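You operate a simulated robot arm through the tools that you are given. There is no shell and no other tool. Be economical: measure what you need, move in short steps, check, and stop when the job is done.

You are at the controls of a simulated two-armed robot. One attempt, no reset.

Task
Rinse the orange brush twice, wipe it dry and stand it back.
Fine: it stands in the grey stand on the wooden box; rinse it first in RINSE 1, then in RINSE 2; wipe it on the folded grey cloth; leave the other brushes and the other cloth.

The check looks at the end state, three seconds after you hand in, the way a careful person would. Anything else that was tipped, shoved, dropped, spilled or broken makes it a failure. Flat cloth is picked up by pressing the open fingertips on it (5 to 10 N) and closing them slowly along it; thin cloth reads only 2 to 8 mm in the jaws.

Robot
Two 7-joint arms with fingered hands on one trunk that stands fixed in place. Base frame: the origin is at the foot of the trunk, x ahead of it, y to its left, z up; the work surface is at about z = 761. Lengths are in mm, angles in degrees, forces in N, time in s.
The left shoulder is at [21, 208, 1248], the right one opposite. Payload 5 kg a hand.
The TCP of each hand is the grasp point between the finger pads, 48 mm short of the fingertips. In the tool frame z runs along the fingers and y along their closing line. Largest opening 160 mm; the body of the gripper starts 56 mm behind the TCP. The gripper is a hand of 4 fingers: y runs from the thumb to the fingers, the wrist lies at [-26, -142, -252] in the tool frame, and closing takes about 1.5 s.
Orientation is that of the tool frame in the base frame, as a unit quaternion [x, y, z, w]. With the fingers straight down and the wrist toward the robot, the tool's x, y and z point along [0, 1, 0], [1, 0, 0] and [0, 0, -1] of the base frame.

Tools
- The arms move only by the tool apply_moves. It takes "left_rows", "right_rows" or both (then of equal length, played together; a hand with none holds still); each is a list of rows, each a list of 6 numbers: the shift along the tool's x, y, z in m, then the turn, a rotation vector about the tool's x, y, z in degrees. In form: [[x, y, z, rx, ry, rz], ...]. A call has 1 to 8 rows; each row is the pose to reach, as a shift and turn from the pose commanded when the call began, along the tool's axes at that moment. "left_hand" and "right_hand" are, for a hand that has rows, the finger opening in m, from 0 to 0.16, set as the call begins (left out, the last holds). A row lasts 0.2 s, in which the tool goes at most 50 mm and 8.6 degrees; a call with a longer step from one row to the next is refused whole, and so is a gripper value outside its range. Where a pose cannot be reached the arm comes as near as it can. A force on the tool above 40 N (or 10 N above the force at the start of the call, whichever is more), or a blocked arm, ends the call early, and 0.2 s more pass. The fingers move at their own pace (about 108 mm/s each) and stop on an object; they squeeze with about 27 N. The grip force told is the motor's: it shows also when the fingers shut on nothing. Time passes only in rows, and 0.2 s behind the last, so rows that repeat a pose let the fingers close. It gives the time, the measured TCP pose, the force on the tool (base axes), the opening and the grip force at its end, in the units of the frame above (readings bear some noise), with the torque about the TCP (base axes, N m) and any sound that the robot's microphone picked up, and new pictures: "show" is both (left out), scene, wrist or none (wrist: the cameras of the hands that moved).
- Cameras (640 x 400 px; columns grow to the right, rows downward): "scene" is now at [100, 5.9, 1439]; the picture's right is [0.08, -1.00, 0.00], its down [-0.54, -0.04, -0.84] and it looks along [0.84, 0.06, -0.54] (base axes); focal length 354 px, centre (320, 200). "left" rides on the left gripper at [-87, -133, -189] in its tool frame; the picture's right is [-0.83, -0.26, 0.49], its down [0.51, -0.71, 0.49] and it looks along [0.22, 0.66, 0.72] (tool axes); focal length 238 px, centre (320, 200). "right" rides on the right gripper at [87, -133, -189] in its tool frame; the picture's right is [-0.83, 0.26, -0.49], its down [-0.51, -0.71, 0.49] and it looks along [-0.22, 0.66, 0.72] (tool axes); focal length 238 px, centre (320, 200). There is no depth. A picture from a camera that has moved, and an enlarged one, comes with that camera's place and axes in the base frame and with its lens.
- lift_body(by): slides the trunk up (or, below 0, down) by that many mm; the arms and the scene camera ride with it, the base frame stays. It gives what a move gives, with no picture.
- curl_fingers(index, middle, ring, thumb_bend, thumb_turn, hand): sets how far each is bent, from 0 (flat) to 100 (curled in); at 30 the hand is open as for a grip, at 70 the pads meet at the TCP. One left out holds its place. A second passes; each finger stops where it meets its share of the squeeze, and holds until it gets a number again. A gripper value or a shape takes the hand back. It gives what a move gives, with no picture; readings hold the bend of each and the force on the fingers (four entries, about 0 where the hand has none), thumb and palm. thumb_turn goes from beside the hand (0) to across from the fingers (100), as for a grip.
- set_grasp(shape, hand): the hand has 4 fingers and takes this shape, open, in about a second: jaw (thumb against the fingers, like two jaws); tri (thumb and two fingers); tip (a fingertip pinch); poke (one finger out to press); point (the index stretched); flat (the hand flat); cup (the hand cupped); fist (a fist). The gripper value then closes the fingers along that shape, each until it touches; the sizes above hold for jaw. It gives what a move gives, with no picture.
- head_to(pan, tilt): turns the head with the scene camera to pan (to the left, within 86 degrees either way) and tilt (down, from -29 to 69), counted from straight ahead of the robot. It gives what a move gives, and a new picture of the scene camera.
- inspect(camera, box): a new picture of the part [left, top, right, bottom] of that camera's present view, enlarged. No time passes.
- hand_in(): hands the job in; it is judged then, once.

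Work in short steps. Places have to be worked out from the pictures, the camera data and where the tool is seen: move nearer, look again, correct. Check each grasp and each placing, and mend what went wrong. You have 120 turns and 200 pictures in all, those below and enlarged ones among them. Open the grippers and draw the arms clear of the work before you hand the job in, unless the task says otherwise; then end with one line.

The tools are called as name(argument=value, ...) on one line, values as JSON. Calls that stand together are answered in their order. apply_moves: Moves the arms, as the interface text tells. Its arguments: {"type":"object","properties":{"left_rows":{"type":"array","items":{"type":"array","items":{"type":"number"}}},"left_hand":{"type":"number"},"right_rows":{"type":"array","items":{"type":"array","items":{"type":"number"}}},"right_hand":{"type":"number"},"show":{"type":"string","enum":["both","scene","wrist","none"]}},"required":[]} The other tools are called the same way: lift_body (by) slides the trunk up or down; set_grasp (shape, hand) gives the hand a shape; curl_fingers (index, middle, ring, thumb_bend, thumb_turn, hand) moves the fingers one by one; head_to (pan, tilt) turns the head that bears the scene camera; inspect (camera, box) takes an enlarged picture of a part of a camera's view; hand_in () hands the job in.

At the start:

```text
clock: 0.0
left_tool_pos: [718.2, 271.3, 1234.1]
left_tcp_rot: [0.707, 0.707, 0.0, 0.0]
left_force: [0.3, -0.6, 0.4]
left_wrist_torque: [-0.02, 0.02, -0.01]
left_finger_gap: 159.8
left_finger_force: 0.0
left_shape: jaw
left_bend: [30.0, 30.0, 30.0, 30.0, 98.0]
left_finger forces: [0.0, 0.0, 0.0, 0.1, 0.1, 0.0]
right_tool_pos: [780.1, -259.5, 1179.6]
right_tcp_rot: [0.707, 0.707, -0.001, 0.0]
right_force: [0.1, 0.0, -0.6]
right_wrist_torque: [-0.01, 0.01, -0.04]
right_finger_gap: 159.3
right_finger_force: 0.1
right_shape: jaw
right_bend: [30.0, 30.0, 30.0, 30.0, 98.0]
right_finger forces: [0.0, 0.0, 0.0, 0.0, 0.1, 0.0]
trunk travel left (down, up): [-250.0, 440.0]
head pan, tilt: [4.4, 32.6]
```

scene: 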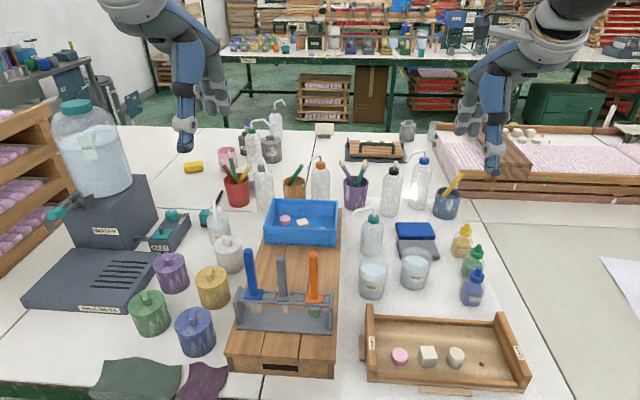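
right: 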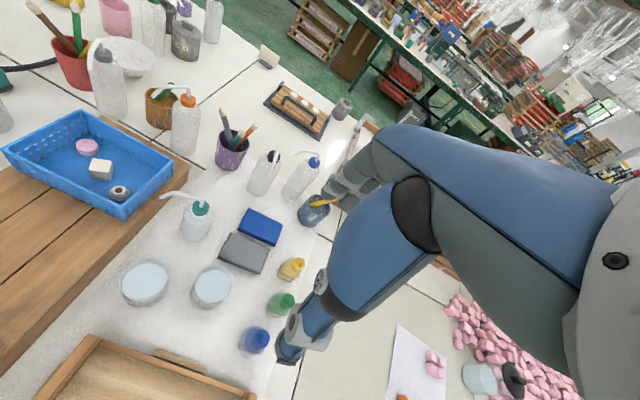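
left: 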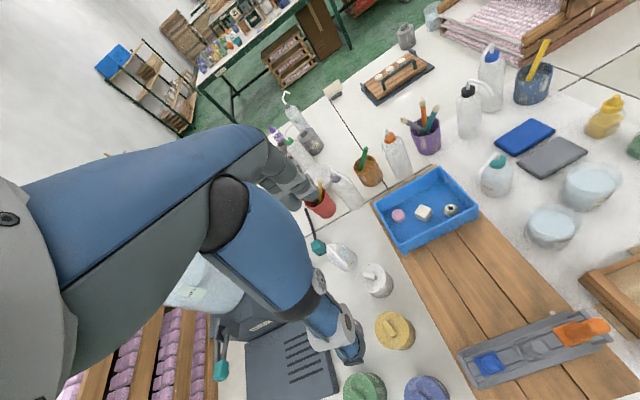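

I begin by enlarging the stand, the rinse cups and the cloths in the scene view.

inspect(camera="scene", box=[220, 230, 350, 380])

inspect(camera="scene", box=[340, 200, 500, 320])

```text
2.67 times, centred on (285, 305) of scene
camera zoom: at [100.0, 5.9, 1439.0], right [0.08, -1.0, 0.0], down [-0.54, -0.04, -0.84], along [0.84, 0.06, -0.54], focal length 944 px, centre (413, -80)
```

zoom: 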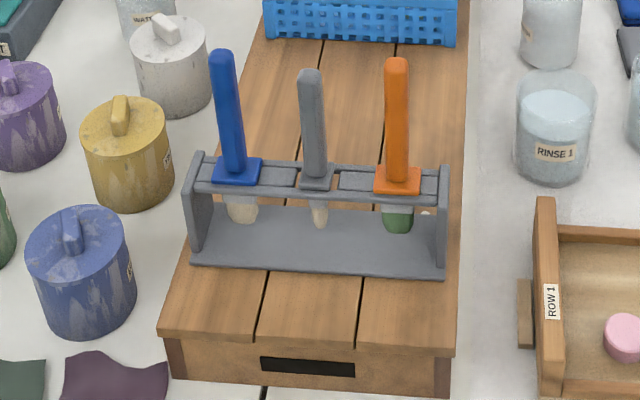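

```text
3.33 times, centred on (420, 260) of scene
camera zoom: at [100.0, 5.9, 1439.0], right [0.08, -1.0, 0.0], down [-0.54, -0.04, -0.84], along [0.84, 0.06, -0.54], focal length 1180 px, centre (-13, 0)
```

zoom: 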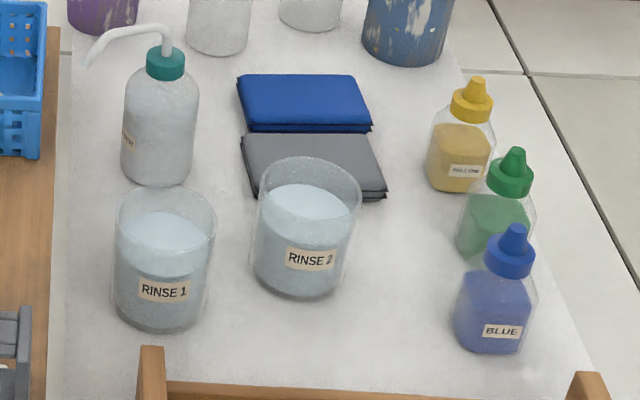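

The orange brush looks to stand near (590, 56), collar z≈892 and handle top ≈1010. RINSE 1 is near (738,-78), RINSE 2 near (778,-185), and the grey cloth near (892,-213). I bring the right hand over the brush, high.

apply_moves(right_rows=[[0.039, -0.023, 0.005, 0, 0, 0], [0.079, -0.047, 0.01, 0, 0, 0], [0.118, -0.071, 0.015, 0, 0, 0], [0.158, -0.095, 0.02, 0, 0, 0], [0.197, -0.119, 0.03, 0, 0, 0], [0.237, -0.142, 0.04, 0, 0, 0], [0.276, -0.166, 0.05, 0, 0, 0], [0.315, -0.19, 0.06, 0, 0, 0]], right_hand=0.1)

```text
clock: 1.8
left_tool_pos: [717.9, 272.4, 1234.7]
left_tcp_rot: [0.707, 0.707, 0.0, 0.001]
left_force: [0.3, 1.8, 0.3]
left_wrist_torque: [-0.12, -0.03, -0.04]
left_finger_gap: 159.6
left_finger_force: 0.1
left_shape: jaw
left_bend: [30.0, 30.0, 30.0, 30.0, 98.0]
left_finger forces: [0.0, 0.0, 0.0, 0.0, 0.0, 0.0]
right_tool_pos: [589.5, 56.1, 1119.4]
right_tcp_rot: [0.707, 0.707, 0.0, 0.001]
right_force: [0.2, 0.8, 0.3]
right_wrist_torque: [-0.09, -0.02, -0.03]
right_finger_gap: 100.3
right_finger_force: 0.0
right_shape: jaw
right_bend: [73.0, 40.0, 37.0, 63.0, 100.0]
right_finger forces: [0.0, 0.0, 0.0, 0.0, 0.1, 0.1]
trunk travel left (down, up): [-250.0, 440.0]
head pan, tilt: [4.4, 32.6]
camera scene: at [99.0, 7.5, 1439.1], right [0.08, -1.0, 0.0], down [-0.54, -0.04, -0.84], along [0.84, 0.06, -0.54], focal length 354 px, centre (320, 200)
camera right: at [456.8, 143.3, 1309.1], right [0.26, -0.83, 0.49], down [-0.71, -0.51, -0.49], along [0.66, -0.22, -0.72], focal length 238 px, centre (320, 200)
```

scene: 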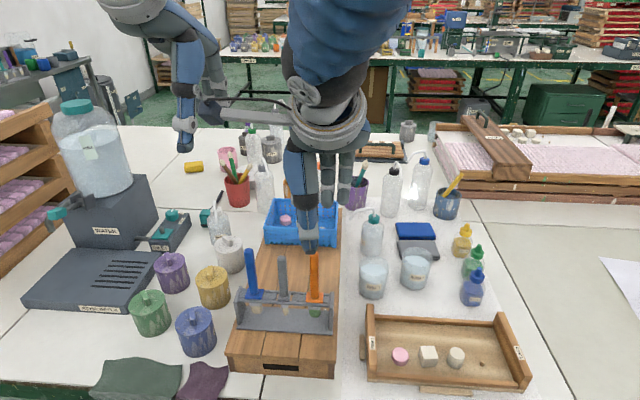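
right: 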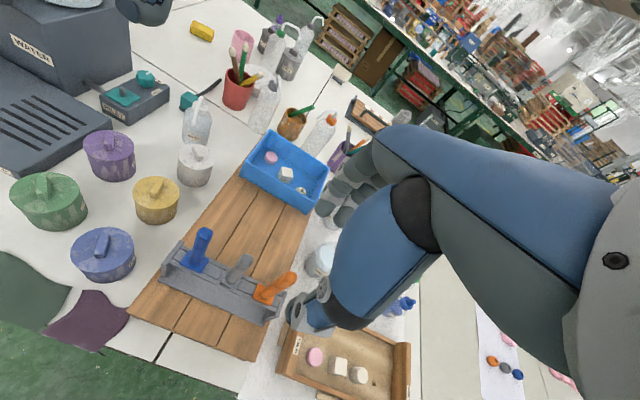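

The readings show odd bends (index 73), so I look closely at the hand from both cameras.

inspect(camera="scene", box=[260, 120, 380, 340])

inspect(camera="right", box=[150, 180, 430, 340])

```text
1.82 times, centred on (320, 230) of scene
camera zoom: at [99.0, 7.5, 1439.1], right [0.08, -1.0, 0.0], down [-0.54, -0.04, -0.84], along [0.84, 0.06, -0.54], focal length 643 px, centre (320, 146)
```

zoom: 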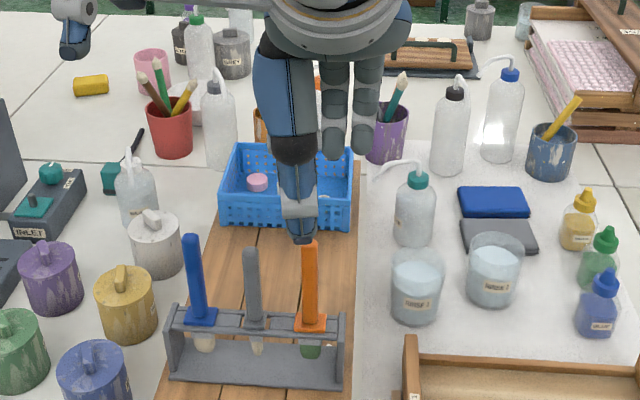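

```text
2.29 times, centred on (290, 260) of right
camera zoom: at [456.8, 143.3, 1309.1], right [0.26, -0.83, 0.49], down [-0.71, -0.51, -0.49], along [0.66, -0.22, -0.72], focal length 545 px, centre (389, 63)
```

zoom: 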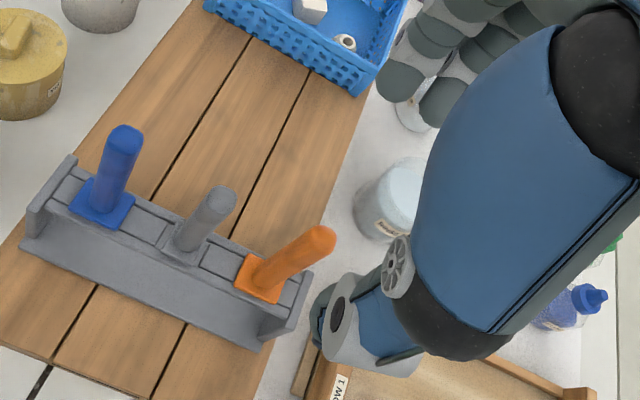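

The brush axis triangulates to about (588,55). I check whether the finger bends have settled before going down.

apply_moves(right_rows=[[-0.001, -0.001, 0.0, 0, 0, 0], [-0.001, -0.001, 0.0, 0, 0, 0], [-0.001, -0.001, 0.0, 0, 0, 0]], right_hand=0.12, show="none")

```text
clock: 2.6
left_tool_pos: [719.2, 271.2, 1234.2]
left_tcp_rot: [0.708, 0.707, 0.001, 0.0]
left_force: [-0.1, -0.1, 1.2]
left_wrist_torque: [0.02, -0.06, 0.02]
left_finger_gap: 159.6
left_finger_force: 0.0
left_shape: jaw
left_bend: [30.0, 30.0, 30.0, 30.0, 98.0]
left_finger forces: [0.0, 0.1, 0.0, 0.1, 0.0, 0.0]
right_tool_pos: [589.7, 54.5, 1119.8]
right_tcp_rot: [0.707, 0.707, 0.0, 0.001]
right_force: [0.2, -0.1, 0.0]
right_wrist_torque: [-0.01, -0.01, -0.03]
right_finger_gap: 119.2
right_finger_force: 0.0
right_shape: jaw
right_bend: [26.0, 36.0, 33.0, 55.0, 99.0]
right_finger forces: [0.0, 0.0, 0.1, 0.0, 0.0, 0.0]
trunk travel left (down, up): [-250.0, 440.0]
head pan, tilt: [4.4, 32.6]
```

The fingers have settled evenly. I go down 100 mm and look.

apply_moves(right_rows=[[0, 0, 0.035, 0, 0, 0], [0, 0, 0.07, 0, 0, 0], [0, 0, 0.1, 0, 0, 0], [0, 0, 0.1, 0, 0, 0]])

```text
clock: 3.6
left_tool_pos: [715.9, 270.5, 1234.5]
left_tcp_rot: [0.707, 0.707, 0.0, 0.0]
left_force: [-0.3, 0.7, 0.4]
left_wrist_torque: [0.02, -0.03, 0.04]
left_finger_gap: 159.5
left_finger_force: 0.0
left_shape: jaw
left_bend: [30.0, 30.0, 30.0, 30.0, 98.0]
left_finger forces: [0.0, 0.0, 0.0, 0.0, 0.0, 0.0]
right_tool_pos: [589.4, 53.4, 1018.7]
right_tcp_rot: [0.707, 0.707, 0.0, 0.0]
right_force: [0.5, 0.0, 0.0]
right_wrist_torque: [-0.01, -0.06, 0.0]
right_finger_gap: 119.9
right_finger_force: 0.1
right_shape: jaw
right_bend: [26.0, 36.0, 33.0, 55.0, 99.0]
right_finger forces: [0.0, 0.0, 0.0, 0.0, 0.0, 0.1]
trunk travel left (down, up): [-250.0, 440.0]
head pan, tilt: [4.4, 32.6]
camera scene: at [99.0, 6.0, 1439.2], right [0.08, -1.0, 0.0], down [-0.54, -0.04, -0.84], along [0.84, 0.06, -0.54], focal length 354 px, centre (320, 200)
camera right: at [456.1, 140.8, 1209.1], right [0.26, -0.83, 0.49], down [-0.71, -0.51, -0.49], along [0.66, -0.22, -0.72], focal length 238 px, centre (320, 200)
```

scene: 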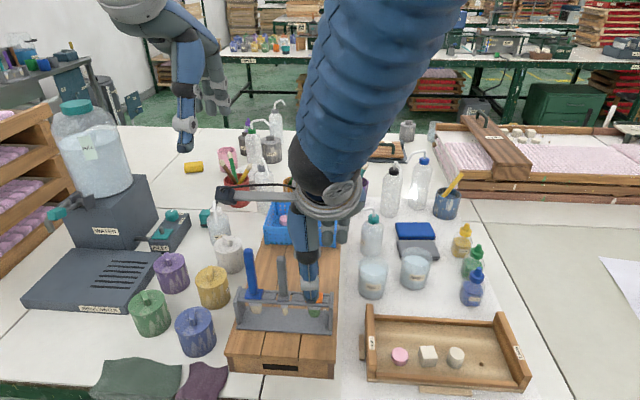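
right: 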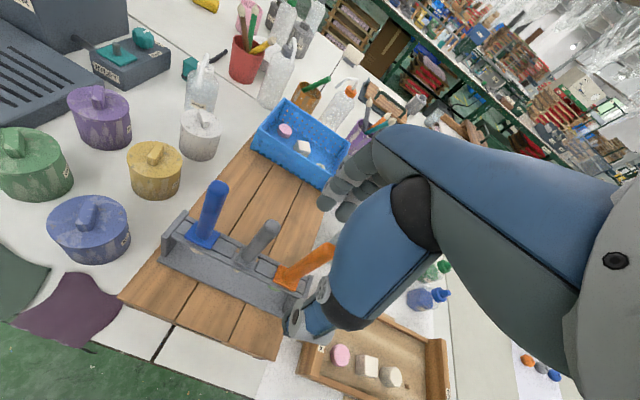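

The orange handle sits between thumb and fingers. I go down 50 mm more, to z≈968.

apply_moves(right_rows=[[0, 0, 0.018, 0, 0, 0], [0, 0, 0.036, 0, 0, 0], [0, 0, 0.05, 0, 0, 0]])

inspect(camera="right", box=[140, 180, 420, 355])

inspect(camera="scene", box=[220, 190, 380, 350])

```text
clock: 4.4
left_tool_pos: [718.6, 270.5, 1234.0]
left_tcp_rot: [0.707, 0.707, -0.001, -0.001]
left_force: [0.3, -0.3, -0.5]
left_wrist_torque: [0.02, 0.04, -0.03]
left_finger_gap: 159.5
left_finger_force: 0.1
left_shape: jaw
left_bend: [30.0, 30.0, 30.0, 30.0, 98.0]
left_finger forces: [0.0, 0.0, 0.1, 0.0, 0.1, 0.0]
right_tool_pos: [588.8, 54.7, 967.4]
right_tcp_rot: [0.707, 0.707, 0.001, 0.0]
right_force: [0.2, 0.1, 0.2]
right_wrist_torque: [0.01, 0.06, 0.0]
right_finger_gap: 119.8
right_finger_force: 0.1
right_shape: jaw
right_bend: [26.0, 36.0, 33.0, 55.0, 99.0]
right_finger forces: [0.0, 0.0, 0.1, 0.0, 0.1, 0.0]
trunk travel left (down, up): [-250.0, 440.0]
head pan, tilt: [4.4, 32.6]
camera scene: at [100.7, 6.0, 1438.9], right [0.08, -1.0, 0.0], down [-0.54, -0.04, -0.84], along [0.84, 0.06, -0.54], focal length 354 px, centre (320, 200)
camera right: at [457.0, 141.4, 1158.3], right [0.26, -0.83, 0.49], down [-0.71, -0.51, -0.49], along [0.66, -0.22, -0.72], focal length 238 px, centre (320, 200)
```

scene: 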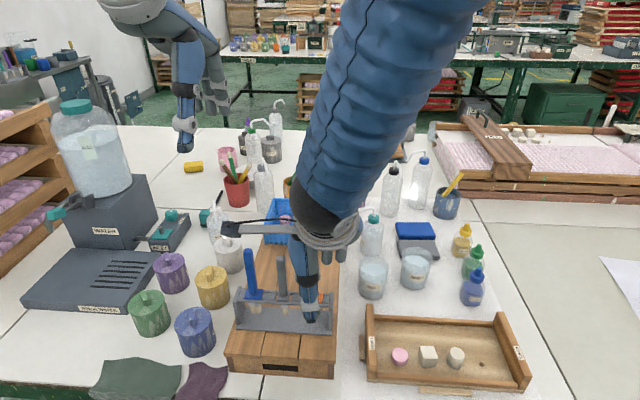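
right: 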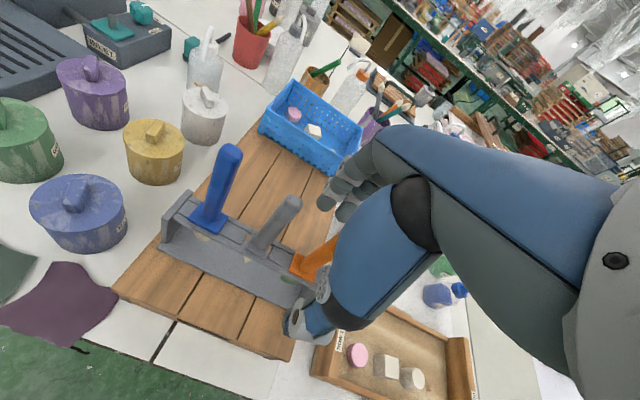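

```text
2.29 times, centred on (280, 268) of right
camera zoom: at [457.0, 141.4, 1158.3], right [0.26, -0.83, 0.49], down [-0.71, -0.51, -0.49], along [0.66, -0.22, -0.72], focal length 545 px, centre (411, 46)
```

zoom: 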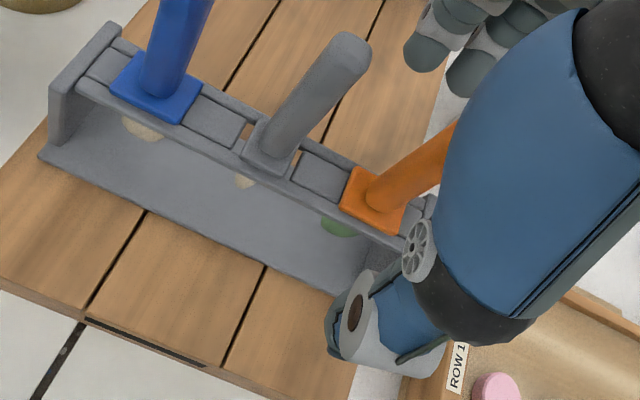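

```text
2.50 times, centred on (300, 270) of scene
camera zoom: at [100.7, 6.0, 1438.9], right [0.08, -1.0, 0.0], down [-0.54, -0.04, -0.84], along [0.84, 0.06, -0.54], focal length 885 px, centre (370, 25)
```

zoom: 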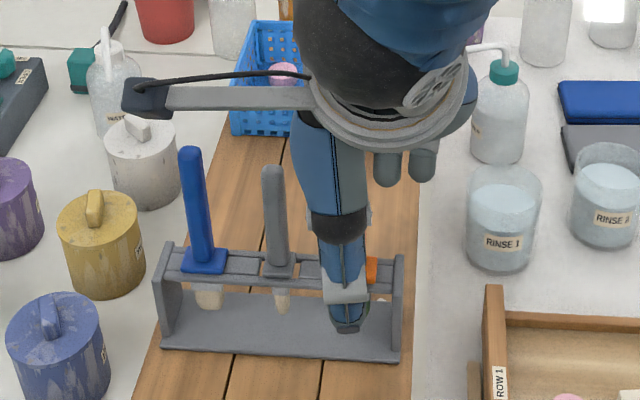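

The handle is well between the pads, with the palm free. I close in two stages so as not to push the brush over.

apply_moves(right_rows=[[0, 0, 0, 0, 0, 0], [0, 0, 0, 0, 0, 0], [0, 0, 0, 0, 0, 0], [0, 0, 0, 0, 0, 0], [0, 0, 0, 0, 0, 0]], right_hand=0.035)

inspect(camera="right", box=[140, 180, 420, 355])

```text
clock: 5.6
left_tool_pos: [718.2, 271.4, 1233.0]
left_tcp_rot: [0.707, 0.707, 0.0, 0.0]
left_force: [-1.5, 0.3, -0.2]
left_wrist_torque: [-0.01, -0.04, -0.01]
left_finger_gap: 159.8
left_finger_force: 0.1
left_shape: jaw
left_bend: [30.0, 30.0, 30.0, 30.0, 98.0]
left_finger forces: [0.0, 0.0, 0.1, 0.0, 0.0, 0.1]
right_tool_pos: [589.1, 54.8, 968.5]
right_tcp_rot: [0.707, 0.707, 0.0, 0.0]
right_force: [0.1, 0.2, 0.5]
right_wrist_torque: [-0.01, 0.0, 0.02]
right_finger_gap: 35.3
right_finger_force: 0.2
right_shape: jaw
right_bend: [73.0, 58.0, 56.0, 74.0, 100.0]
right_finger forces: [0.0, 0.1, 0.1, 0.0, 0.0, 0.0]
trunk travel left (down, up): [-250.0, 440.0]
head pan, tilt: [4.4, 32.6]
camera scene: at [99.9, 6.1, 1439.0], right [0.08, -1.0, 0.0], down [-0.54, -0.04, -0.84], along [0.84, 0.06, -0.54], focal length 354 px, centre (320, 200)
camera right: at [456.2, 141.5, 1158.8], right [0.26, -0.83, 0.49], down [-0.71, -0.51, -0.49], along [0.66, -0.22, -0.72], focal length 238 px, centre (320, 200)
```

scene: 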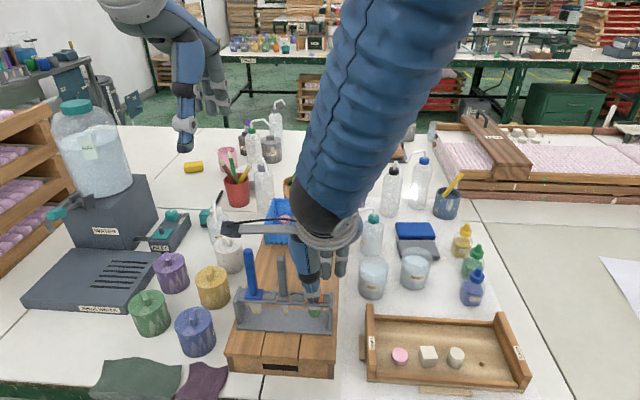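
right: 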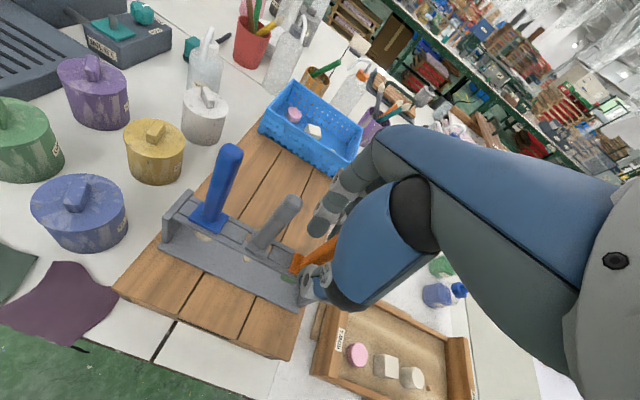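

```text
2.29 times, centred on (280, 268) of right
camera zoom: at [456.2, 141.5, 1158.8], right [0.26, -0.83, 0.49], down [-0.71, -0.51, -0.49], along [0.66, -0.22, -0.72], focal length 545 px, centre (411, 46)
```

zoom: 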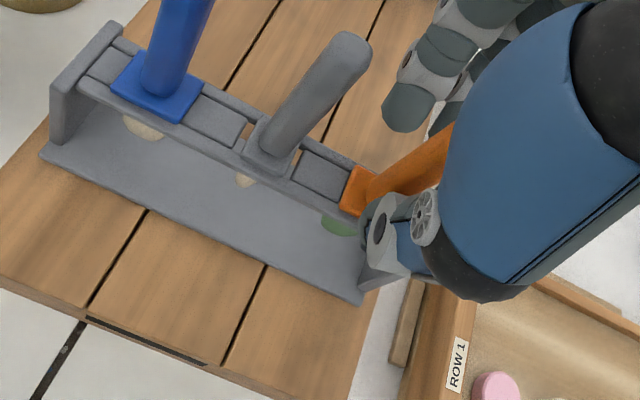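

Nothing has been disturbed; the gap is 35 mm. I close the rest of the way.

apply_moves(right_rows=[[0, 0, 0, 0, 0, 0], [0, 0, 0, 0, 0, 0], [0, 0, 0, 0, 0, 0], [0, 0, 0, 0, 0, 0]], right_hand=0.0)

inspect(camera="right", box=[140, 180, 420, 355])

```text
clock: 6.6
left_tool_pos: [718.4, 271.5, 1234.3]
left_tcp_rot: [0.707, 0.707, 0.001, 0.0]
left_force: [-0.3, 0.5, 0.3]
left_wrist_torque: [0.02, 0.0, -0.05]
left_finger_gap: 159.8
left_finger_force: 0.0
left_shape: jaw
left_bend: [30.0, 30.0, 30.0, 30.0, 98.0]
left_finger forces: [0.0, 0.0, 0.1, 0.1, 0.1, 0.1]
right_tool_pos: [589.1, 55.0, 969.6]
right_tcp_rot: [0.707, 0.707, 0.0, 0.0]
right_force: [-1.0, 0.2, 2.7]
right_wrist_torque: [0.09, 0.1, 0.05]
right_finger_gap: 4.8
right_finger_force: 27.0
right_shape: jaw
right_bend: [70.0, 70.0, 70.0, 75.0, 100.0]
right_finger forces: [27.3, 25.0, 0.0, 0.2, 18.0, 0.0]
trunk travel left (down, up): [-250.0, 440.0]
head pan, tilt: [4.4, 32.6]
camera scene: at [99.6, 6.1, 1439.1], right [0.08, -1.0, 0.0], down [-0.54, -0.04, -0.84], along [0.84, 0.06, -0.54], focal length 354 px, centre (320, 200)
camera right: at [456.0, 141.6, 1158.9], right [0.26, -0.83, 0.49], down [-0.71, -0.51, -0.49], along [0.66, -0.22, -0.72], focal length 238 px, centre (320, 200)
```

scene: 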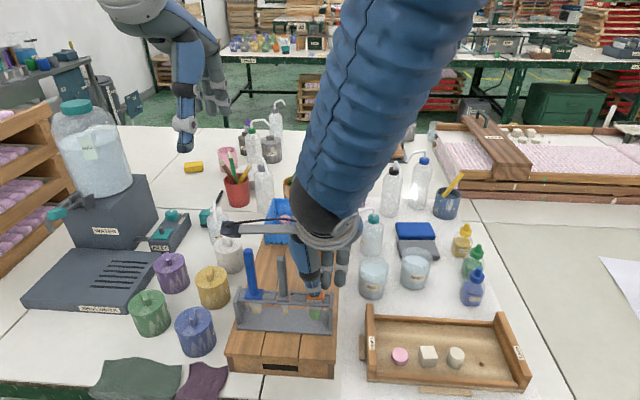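
right: 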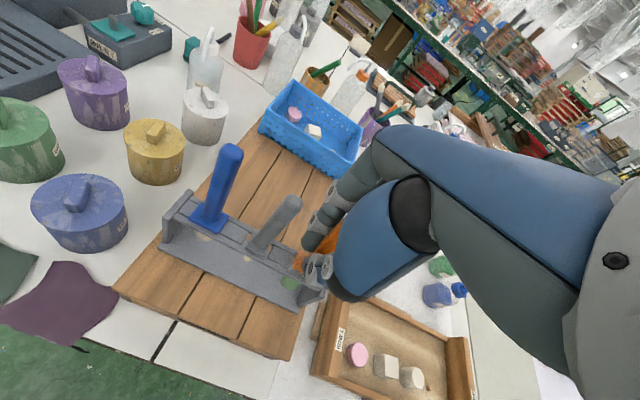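

```text
2.29 times, centred on (280, 268) of right
camera zoom: at [456.0, 141.6, 1158.9], right [0.26, -0.83, 0.49], down [-0.71, -0.51, -0.49], along [0.66, -0.22, -0.72], focal length 545 px, centre (411, 46)
```

zoom: 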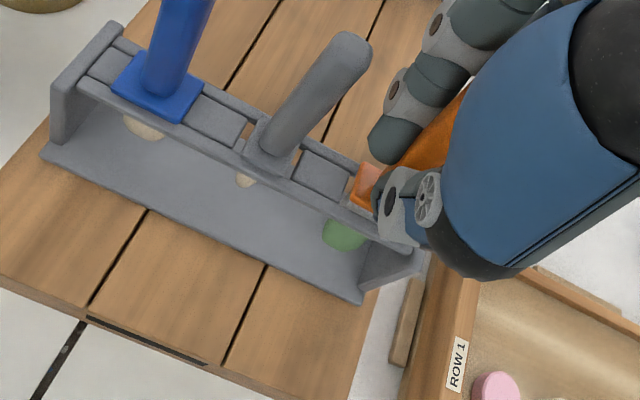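

Index, middle and thumb now bear on the handle (about 25 N each). I lift straight up in small steps and check that the stand stays put.

apply_moves(right_rows=[[0, 0, -0.01, 0, 0, 0], [0, 0, -0.025, 0, 0, 0], [0, 0, -0.04, 0, 0, 0], [0, 0, -0.06, 0, 0, 0], [0, 0, -0.08, 0, 0, 0], [0, 0, -0.08, 0, 0, 0]])

inspect(camera="scene", box=[220, 190, 380, 350])

inspect(camera="right", box=[140, 180, 420, 355])

```text
clock: 8.0
left_tool_pos: [718.5, 270.7, 1233.7]
left_tcp_rot: [0.707, 0.707, 0.0, 0.0]
left_force: [0.8, -0.7, -0.5]
left_wrist_torque: [-0.01, -0.02, -0.02]
left_finger_gap: 159.5
left_finger_force: 0.0
left_shape: jaw
left_bend: [30.0, 30.0, 30.0, 30.0, 98.0]
left_finger forces: [0.0, 0.0, 0.1, 0.0, 0.0, 0.1]
right_tool_pos: [589.6, 55.8, 1050.6]
right_tcp_rot: [0.707, 0.707, 0.0, 0.0]
right_force: [-0.5, 0.5, -0.7]
right_wrist_torque: [-0.01, 0.02, 0.0]
right_finger_gap: 4.4
right_finger_force: 27.1
right_shape: jaw
right_bend: [70.0, 70.0, 70.0, 75.0, 100.0]
right_finger forces: [23.9, 22.7, 0.0, 0.0, 17.1, 0.0]
trunk travel left (down, up): [-250.0, 440.0]
head pan, tilt: [4.4, 32.6]
camera scene: at [100.2, 6.2, 1439.0], right [0.08, -1.0, 0.0], down [-0.54, -0.04, -0.84], along [0.84, 0.06, -0.54], focal length 354 px, centre (320, 200)
camera right: at [456.3, 141.6, 1239.8], right [0.26, -0.83, 0.49], down [-0.71, -0.51, -0.49], along [0.66, -0.22, -0.72], focal length 238 px, centre (320, 200)
```

scene: 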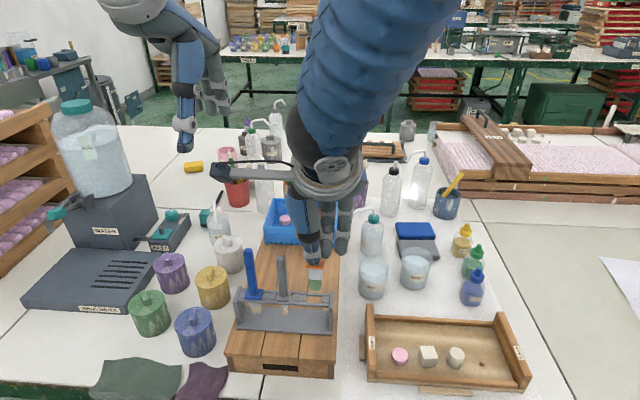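
right: 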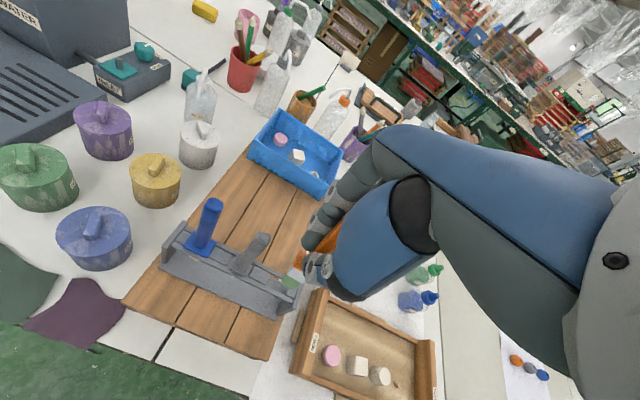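

```text
2.50 times, centred on (300, 270) of scene
camera zoom: at [100.2, 6.2, 1439.0], right [0.08, -1.0, 0.0], down [-0.54, -0.04, -0.84], along [0.84, 0.06, -0.54], focal length 885 px, centre (370, 25)
```

zoom: 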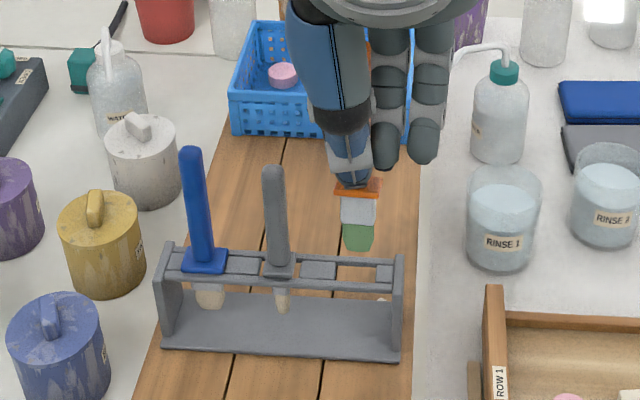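

```text
2.29 times, centred on (280, 268) of right
camera zoom: at [456.3, 141.6, 1239.8], right [0.26, -0.83, 0.49], down [-0.71, -0.51, -0.49], along [0.66, -0.22, -0.72], focal length 545 px, centre (411, 46)
```

zoom: 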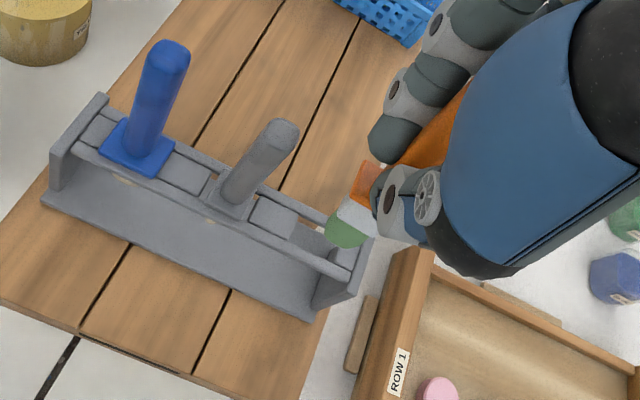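

The brush is held and the stand is still. The handle seems tilted in the grip, with the tip toward me. I shift right while yawing 43° so the scene camera can show the tilt from the side.

apply_moves(right_rows=[[-0.02, 0.006, -0.01, 0, 0, -8.5], [-0.04, 0.012, -0.02, 0, 0, -17], [-0.06, 0.018, -0.03, 0, 0, -25.5], [-0.08, 0.024, -0.03, 0, 0, -34], [-0.09, 0.03, -0.03, 0, 0, -42.5], [-0.09, 0.03, -0.03, 0, 0, -42.5]])

inspect(camera="scene", box=[280, 170, 420, 300])

inspect(camera="right", box=[240, 200, 420, 340])

```text
clock: 9.4
left_tool_pos: [717.0, 272.3, 1234.1]
left_tcp_rot: [0.707, 0.707, -0.001, 0.001]
left_force: [-0.3, 0.7, -0.2]
left_wrist_torque: [-0.13, -0.06, -0.02]
left_finger_gap: 159.5
left_finger_force: 0.1
left_shape: jaw
left_bend: [30.0, 30.0, 30.0, 30.0, 98.0]
left_finger forces: [0.1, 0.0, 0.0, 0.0, 0.1, 0.1]
right_tool_pos: [616.6, -31.8, 1081.9]
right_tcp_rot: [0.403, 0.915, 0.0, 0.001]
right_force: [0.2, 1.3, -0.7]
right_wrist_torque: [-0.13, -0.06, -0.03]
right_finger_gap: 4.1
right_finger_force: 27.3
right_shape: jaw
right_bend: [70.0, 70.0, 70.0, 75.0, 100.0]
right_finger forces: [22.3, 20.6, 0.0, 0.0, 16.8, 0.0]
trunk travel left (down, up): [-250.0, 440.0]
head pan, tilt: [4.4, 32.6]
camera scene: at [98.9, 7.6, 1439.1], right [0.08, -1.0, 0.0], down [-0.54, -0.04, -0.84], along [0.84, 0.06, -0.54], focal length 354 px, centre (320, 200)
camera right: at [459.9, -58.8, 1271.1], right [0.75, -0.44, 0.49], down [-0.18, -0.85, -0.49], along [0.63, 0.28, -0.72], focal length 238 px, centre (320, 200)
```

scene: 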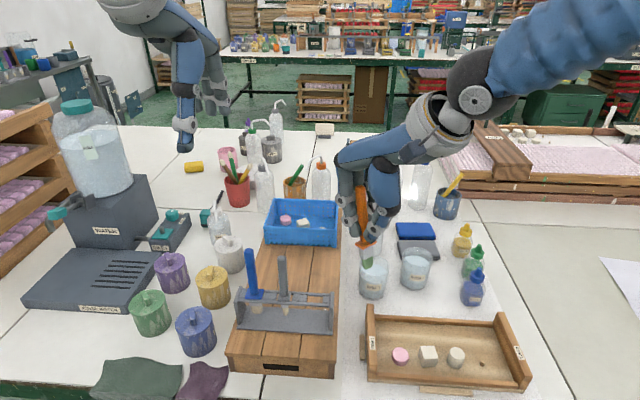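
right: 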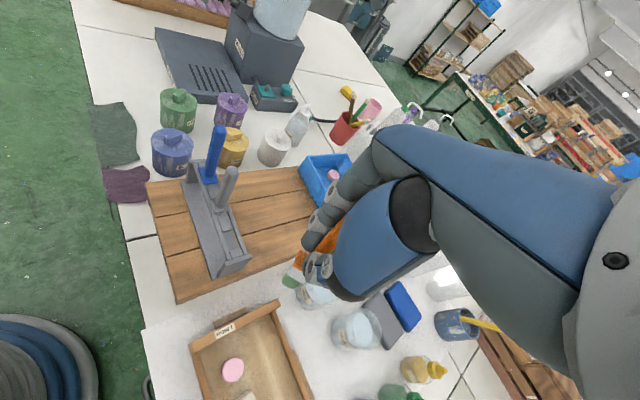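

```text
3.08 times, centred on (350, 235) of scene
camera zoom: at [98.9, 7.6, 1439.1], right [0.08, -1.0, 0.0], down [-0.54, -0.04, -0.84], along [0.84, 0.06, -0.54], focal length 1089 px, centre (228, 92)
```

zoom: 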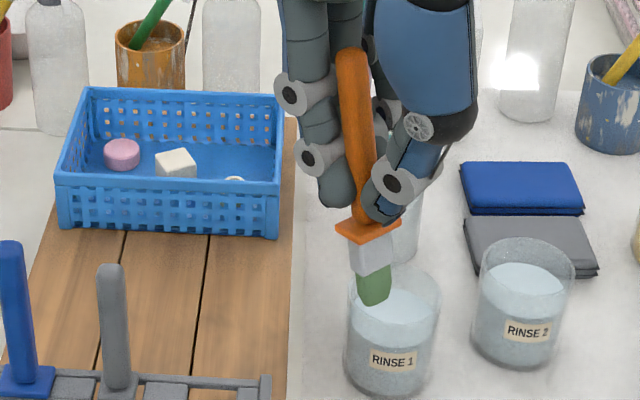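

```text
2.86 times, centred on (330, 270) of right
camera zoom: at [459.9, -58.8, 1271.1], right [0.75, -0.44, 0.49], down [-0.18, -0.85, -0.49], along [0.63, 0.28, -0.72], focal length 681 px, centre (291, 0)
```

zoom: 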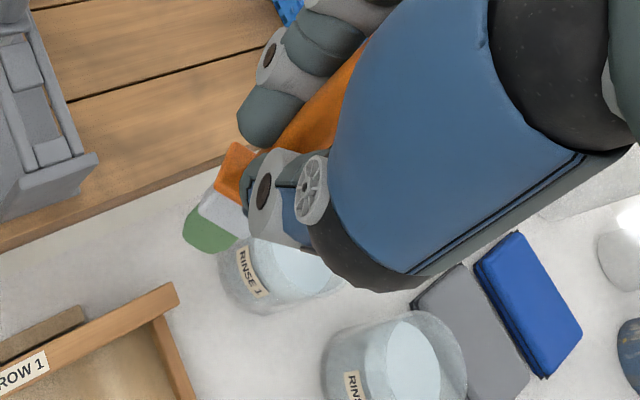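

The brush leans about 12° in the grip, its tip about 19 mm toward the thumb and 114 mm below the TCP. I tilt the hand to bring it upright and carry it over RINSE 1 (about 732,-74), tip above the rim.

apply_moves(right_rows=[[-0.022, 0.01, 0, -2.4, 0, 0], [-0.044, 0.02, 0.01, -4.8, 0, 0], [-0.066, 0.03, 0.03, -7.2, 0, 0], [-0.088, 0.04, 0.05, -9.6, 0, 0], [-0.108, 0.051, 0.07, -12, 0, 0], [-0.108, 0.051, 0.07, -12, 0, 0]])

inspect(camera="scene", box=[310, 180, 450, 310])

inspect(camera="right", box=[240, 200, 420, 340])

```text
clock: 10.8
left_tool_pos: [717.5, 271.5, 1235.3]
left_tcp_rot: [0.707, 0.707, 0.0, 0.0]
left_force: [-1.1, 0.3, 0.3]
left_wrist_torque: [-0.09, -0.08, 0.01]
left_finger_gap: 159.6
left_finger_force: 0.0
left_shape: jaw
left_bend: [30.0, 30.0, 30.0, 30.0, 98.0]
left_finger forces: [0.0, 0.0, 0.0, 0.0, 0.1, 0.0]
right_tool_pos: [727.9, -80.1, 1008.9]
right_tcp_rot: [0.4, 0.91, 0.096, 0.042]
right_force: [-0.1, -0.2, -0.4]
right_wrist_torque: [-0.08, -0.04, -0.03]
right_finger_gap: 4.1
right_finger_force: 26.8
right_shape: jaw
right_bend: [70.0, 70.0, 70.0, 75.0, 100.0]
right_finger forces: [21.7, 19.8, 0.0, 0.0, 16.9, 0.0]
trunk travel left (down, up): [-250.0, 440.0]
head pan, tilt: [4.4, 32.6]
camera scene: at [98.9, 6.6, 1439.2], right [0.08, -1.0, 0.0], down [-0.54, -0.04, -0.84], along [0.84, 0.06, -0.54], focal length 354 px, centre (320, 200)
camera right: at [544.5, -131.1, 1167.7], right [0.68, -0.51, 0.53], down [-0.09, -0.77, -0.63], along [0.73, 0.37, -0.57], focal length 238 px, centre (320, 200)
```

scene: 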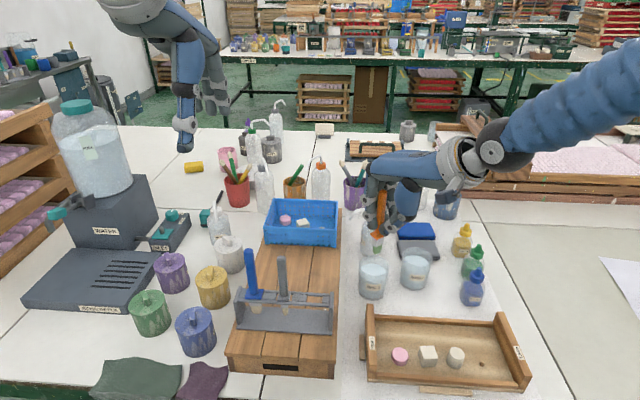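
right: 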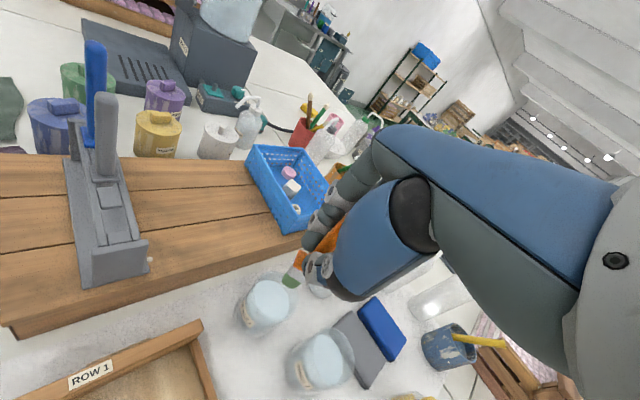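

```text
3.08 times, centred on (380, 245) of scene
camera zoom: at [98.9, 6.6, 1439.2], right [0.08, -1.0, 0.0], down [-0.54, -0.04, -0.84], along [0.84, 0.06, -0.54], focal length 1089 px, centre (135, 62)
```

zoom: 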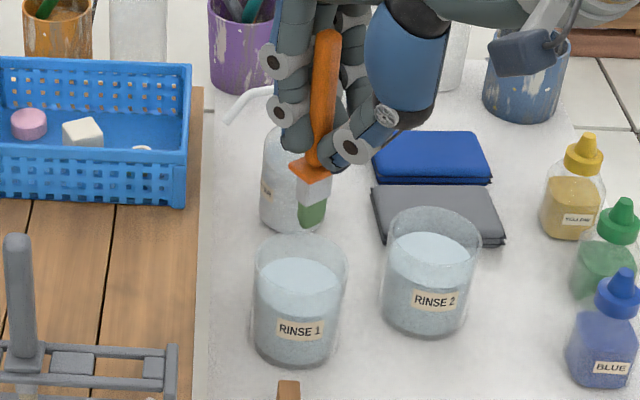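

```text
2.86 times, centred on (330, 270) of right
camera zoom: at [544.5, -131.1, 1167.7], right [0.68, -0.51, 0.53], down [-0.09, -0.77, -0.63], along [0.73, 0.37, -0.57], focal length 681 px, centre (291, 0)
```

zoom: 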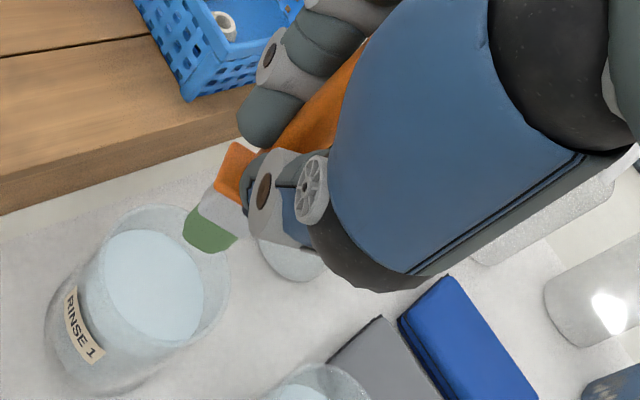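

Seen from both cameras the brush is upright, its tip near (741,-80,887), within a few mm of the RINSE 1 axis. I correct by 4 mm and go down 50 mm, then look.

apply_moves(right_rows=[[0.004, -0.0016, 0, 0, 0, 0], [0.004, -0.006, 0.0245, 0, 0, 0], [0.004, -0.012, 0.049, 0, 0, 0], [0.004, -0.012, 0.049, 0, 0, 0]], show="none")

inspect(camera="scene", box=[320, 190, 440, 310])

inspect(camera="right", box=[240, 200, 420, 340])

```text
clock: 11.8
left_tool_pos: [716.4, 270.8, 1234.3]
left_tcp_rot: [0.707, 0.707, 0.0, 0.0]
left_force: [0.7, 0.0, 0.5]
left_wrist_torque: [0.0, -0.04, 0.0]
left_finger_gap: 159.4
left_finger_force: 0.0
left_shape: jaw
left_bend: [30.0, 30.0, 30.0, 30.0, 98.0]
left_finger forces: [0.0, 0.0, 0.0, 0.1, 0.1, 0.0]
right_tool_pos: [726.3, -76.0, 956.9]
right_tcp_rot: [0.401, 0.91, 0.095, 0.042]
right_force: [-0.1, -0.2, 0.1]
right_wrist_torque: [0.01, -0.03, -0.02]
right_finger_gap: 4.0
right_finger_force: 26.8
right_shape: jaw
right_bend: [70.0, 70.0, 70.0, 75.0, 100.0]
right_finger forces: [21.9, 19.8, 0.1, 0.0, 16.8, 0.1]
trunk travel left (down, up): [-250.0, 440.0]
head pan, tilt: [4.4, 32.6]
```

```text
3.33 times, centred on (380, 250) of scene
camera zoom: at [99.7, 5.9, 1439.1], right [0.08, -1.0, 0.0], down [-0.54, -0.04, -0.84], along [0.84, 0.06, -0.54], focal length 1180 px, centre (120, 33)
```

zoom: 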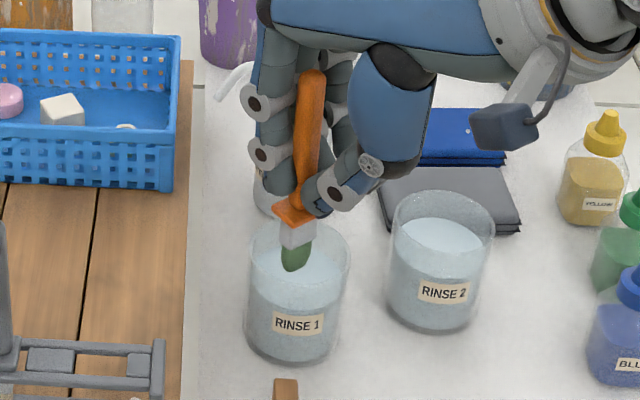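

```text
2.86 times, centred on (330, 270) of right
camera zoom: at [542.3, -125.5, 1115.1], right [0.68, -0.51, 0.53], down [-0.09, -0.77, -0.63], along [0.73, 0.37, -0.57], focal length 681 px, centre (291, 0)
```

zoom: 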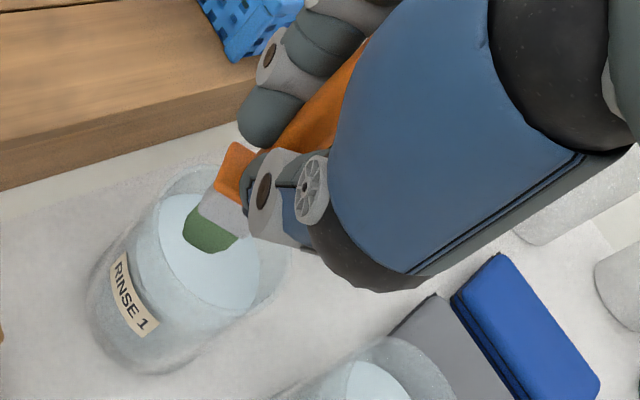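

The tip is in the cup mouth and centred. I go 45 mm deeper, fingertips still above the rim.

apply_moves(right_rows=[[-0.003, -0.003, 0.015, 0, 0, 0], [-0.003, -0.0062, 0.0293, 0, 0, 0], [-0.003, -0.0094, 0.044, 0, 0, 0], [-0.003, -0.0094, 0.044, 0, 0, 0]], show="none")

inspect(camera="scene", box=[320, 190, 440, 310])

inspect(camera="right", box=[240, 200, 420, 340])

```text
clock: 12.8
left_tool_pos: [716.8, 270.3, 1234.2]
left_tcp_rot: [0.707, 0.707, 0.0, 0.0]
left_force: [-0.9, 0.2, -0.4]
left_wrist_torque: [-0.05, -0.01, 0.02]
left_finger_gap: 159.5
left_finger_force: 0.1
left_shape: jaw
left_bend: [30.0, 30.0, 30.0, 30.0, 98.0]
left_finger forces: [0.1, 0.0, 0.1, 0.0, 0.0, 0.0]
right_tool_pos: [728.3, -77.9, 911.1]
right_tcp_rot: [0.4, 0.91, 0.095, 0.042]
right_force: [-0.5, 0.2, 0.5]
right_wrist_torque: [-0.04, -0.03, 0.01]
right_finger_gap: 4.0
right_finger_force: 27.1
right_shape: jaw
right_bend: [70.0, 70.0, 70.0, 75.0, 100.0]
right_finger forces: [21.8, 19.8, 0.1, 0.0, 16.9, 0.0]
trunk travel left (down, up): [-250.0, 440.0]
head pan, tilt: [4.4, 32.6]
```

```text
3.33 times, centred on (380, 250) of scene
camera zoom: at [99.6, 6.1, 1439.1], right [0.08, -1.0, 0.0], down [-0.54, -0.04, -0.84], along [0.84, 0.06, -0.54], focal length 1180 px, centre (120, 33)
```

zoom: 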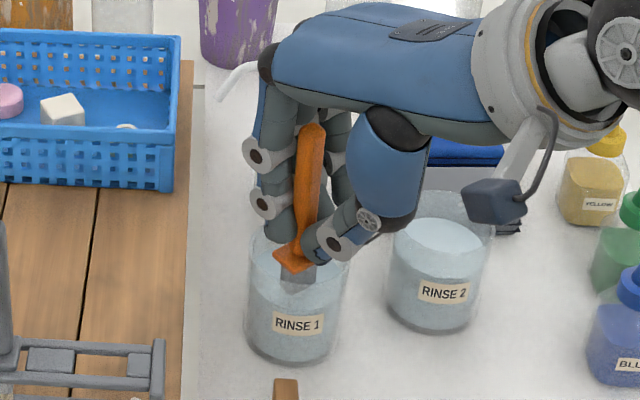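

```text
2.86 times, centred on (330, 270) of right
camera zoom: at [544.3, -129.1, 1070.4], right [0.68, -0.51, 0.53], down [-0.09, -0.77, -0.63], along [0.73, 0.37, -0.57], focal length 681 px, centre (291, 0)
```

zoom: 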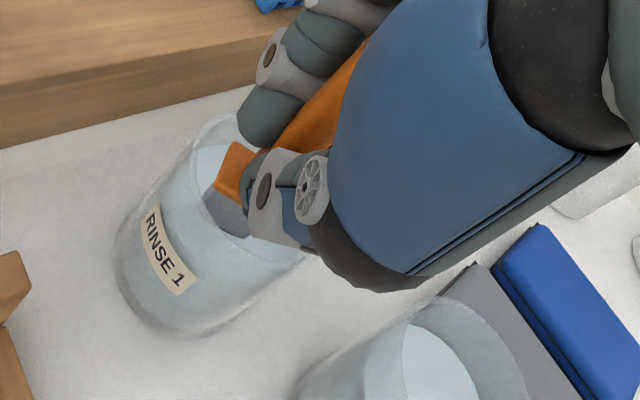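

The bristles are fully under water in RINSE 1. I swish in small circles of about 7 mm.

apply_moves(right_rows=[[0.007, 0, 0, 0, 0, 0], [0, 0.006, 0.0013, 0, 0, 0], [-0.007, 0, 0, 0, 0, 0], [0, -0.006, -0.0013, 0, 0, 0], [0.007, 0, 0, 0, 0, 0], [0, 0.006, 0.0013, 0, 0, 0], [-0.007, 0, 0, 0, 0, 0], [0, 0, 0, 0, 0, 0]], show="none")

apply_moves(right_rows=[[0.007, 0, 0, 0, 0, 0], [0, 0.006, 0.0013, 0, 0, 0], [-0.007, 0, 0, 0, 0, 0], [0, -0.006, -0.0013, 0, 0, 0], [0.007, 0, 0, 0, 0, 0], [0, 0.003, -0.015, 0, 0, 0], [-0.005, 0, 0, 0, 0, 0], [0, 0, 0, 0, 0, 0]], show="none")

inspect(camera="scene", box=[320, 190, 440, 310])

```text
clock: 14.6
left_tool_pos: [718.4, 272.1, 1235.4]
left_tcp_rot: [0.707, 0.707, 0.0, 0.0]
left_force: [-0.3, 1.4, -0.7]
left_wrist_torque: [-0.09, -0.04, 0.02]
left_finger_gap: 159.8
left_finger_force: 0.1
left_shape: jaw
left_bend: [30.0, 30.0, 30.0, 30.0, 98.0]
left_finger forces: [0.1, 0.1, 0.1, 0.1, 0.0, 0.0]
right_tool_pos: [727.1, -77.5, 915.5]
right_tcp_rot: [0.4, 0.911, 0.095, 0.041]
right_force: [0.3, 0.0, -0.6]
right_wrist_torque: [-0.08, 0.0, -0.02]
right_finger_gap: 3.8
right_finger_force: 26.9
right_shape: jaw
right_bend: [70.0, 70.0, 70.0, 75.0, 100.0]
right_finger forces: [21.6, 19.8, 0.0, 0.1, 16.9, 0.0]
trunk travel left (down, up): [-250.0, 440.0]
head pan, tilt: [4.4, 32.6]
```

```text
clock: 16.4
left_tool_pos: [716.5, 270.9, 1234.7]
left_tcp_rot: [0.707, 0.707, 0.0, 0.0]
left_force: [-0.7, -0.4, 0.3]
left_wrist_torque: [0.03, -0.07, 0.0]
left_finger_gap: 159.8
left_finger_force: 0.1
left_shape: jaw
left_bend: [30.0, 30.0, 30.0, 30.0, 98.0]
left_finger forces: [0.0, 0.1, 0.1, 0.1, 0.1, 0.0]
right_tool_pos: [726.2, -79.6, 914.2]
right_tcp_rot: [0.401, 0.91, 0.096, 0.042]
right_force: [-0.2, 0.6, -0.3]
right_wrist_torque: [-0.03, -0.04, 0.02]
right_finger_gap: 4.0
right_finger_force: 27.2
right_shape: jaw
right_bend: [70.0, 70.0, 70.0, 75.0, 100.0]
right_finger forces: [21.7, 19.7, 0.1, 0.0, 16.9, 0.0]
trunk travel left (down, up): [-250.0, 440.0]
head pan, tilt: [4.4, 32.6]
```

```text
3.33 times, centred on (380, 250) of scene
camera zoom: at [98.9, 6.3, 1439.1], right [0.08, -1.0, 0.0], down [-0.54, -0.04, -0.84], along [0.84, 0.06, -0.54], focal length 1180 px, centre (120, 33)
```

zoom: 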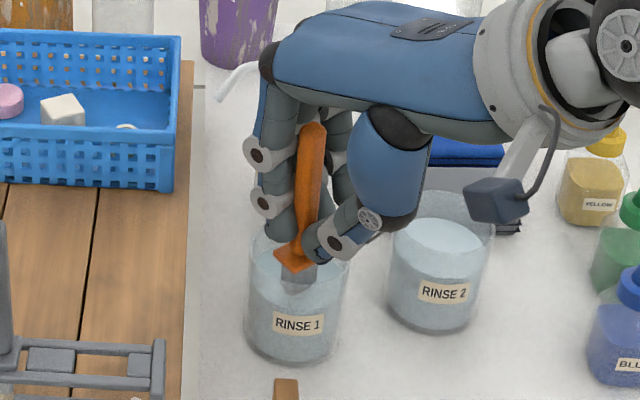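

Rinsed, and the cup has not moved. I lift straight out 95 mm and look at the bristles.

apply_moves(right_rows=[[0, 0.005, -0.0235, 0, 0, 0], [0, 0.01, -0.047, 0, 0, 0], [0, 0.015, -0.07, 0, 0, 0], [0, 0.02, -0.093, 0, 0, 0], [0, 0.02, -0.093, 0, 0, 0]], show="none")

inspect(camera="scene", box=[320, 190, 440, 310])

```text
clock: 17.6
left_tool_pos: [718.2, 270.9, 1234.1]
left_tcp_rot: [0.707, 0.707, 0.0, -0.001]
left_force: [0.8, 0.8, -0.6]
left_wrist_torque: [0.02, 0.03, 0.03]
left_finger_gap: 159.5
left_finger_force: 0.1
left_shape: jaw
left_bend: [30.0, 30.0, 30.0, 30.0, 98.0]
left_finger forces: [0.0, 0.1, 0.0, 0.0, 0.0, 0.1]
right_tool_pos: [725.3, -77.7, 1007.0]
right_tcp_rot: [0.4, 0.911, 0.095, 0.041]
right_force: [-0.1, 0.8, -1.0]
right_wrist_torque: [0.03, 0.02, 0.03]
right_finger_gap: 4.1
right_finger_force: 26.5
right_shape: jaw
right_bend: [70.0, 70.0, 70.0, 75.0, 100.0]
right_finger forces: [21.6, 19.9, 0.0, 0.1, 16.8, 0.0]
trunk travel left (down, up): [-250.0, 440.0]
head pan, tilt: [4.4, 32.6]
```

```text
3.33 times, centred on (380, 250) of scene
camera zoom: at [100.7, 5.8, 1438.9], right [0.08, -1.0, 0.0], down [-0.54, -0.04, -0.84], along [0.84, 0.06, -0.54], focal length 1180 px, centre (120, 33)
```

zoom: 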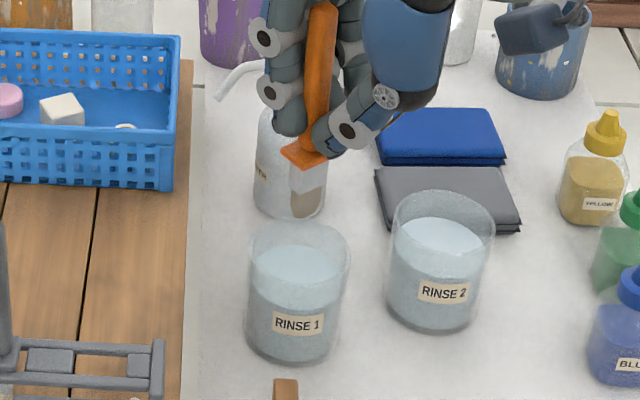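

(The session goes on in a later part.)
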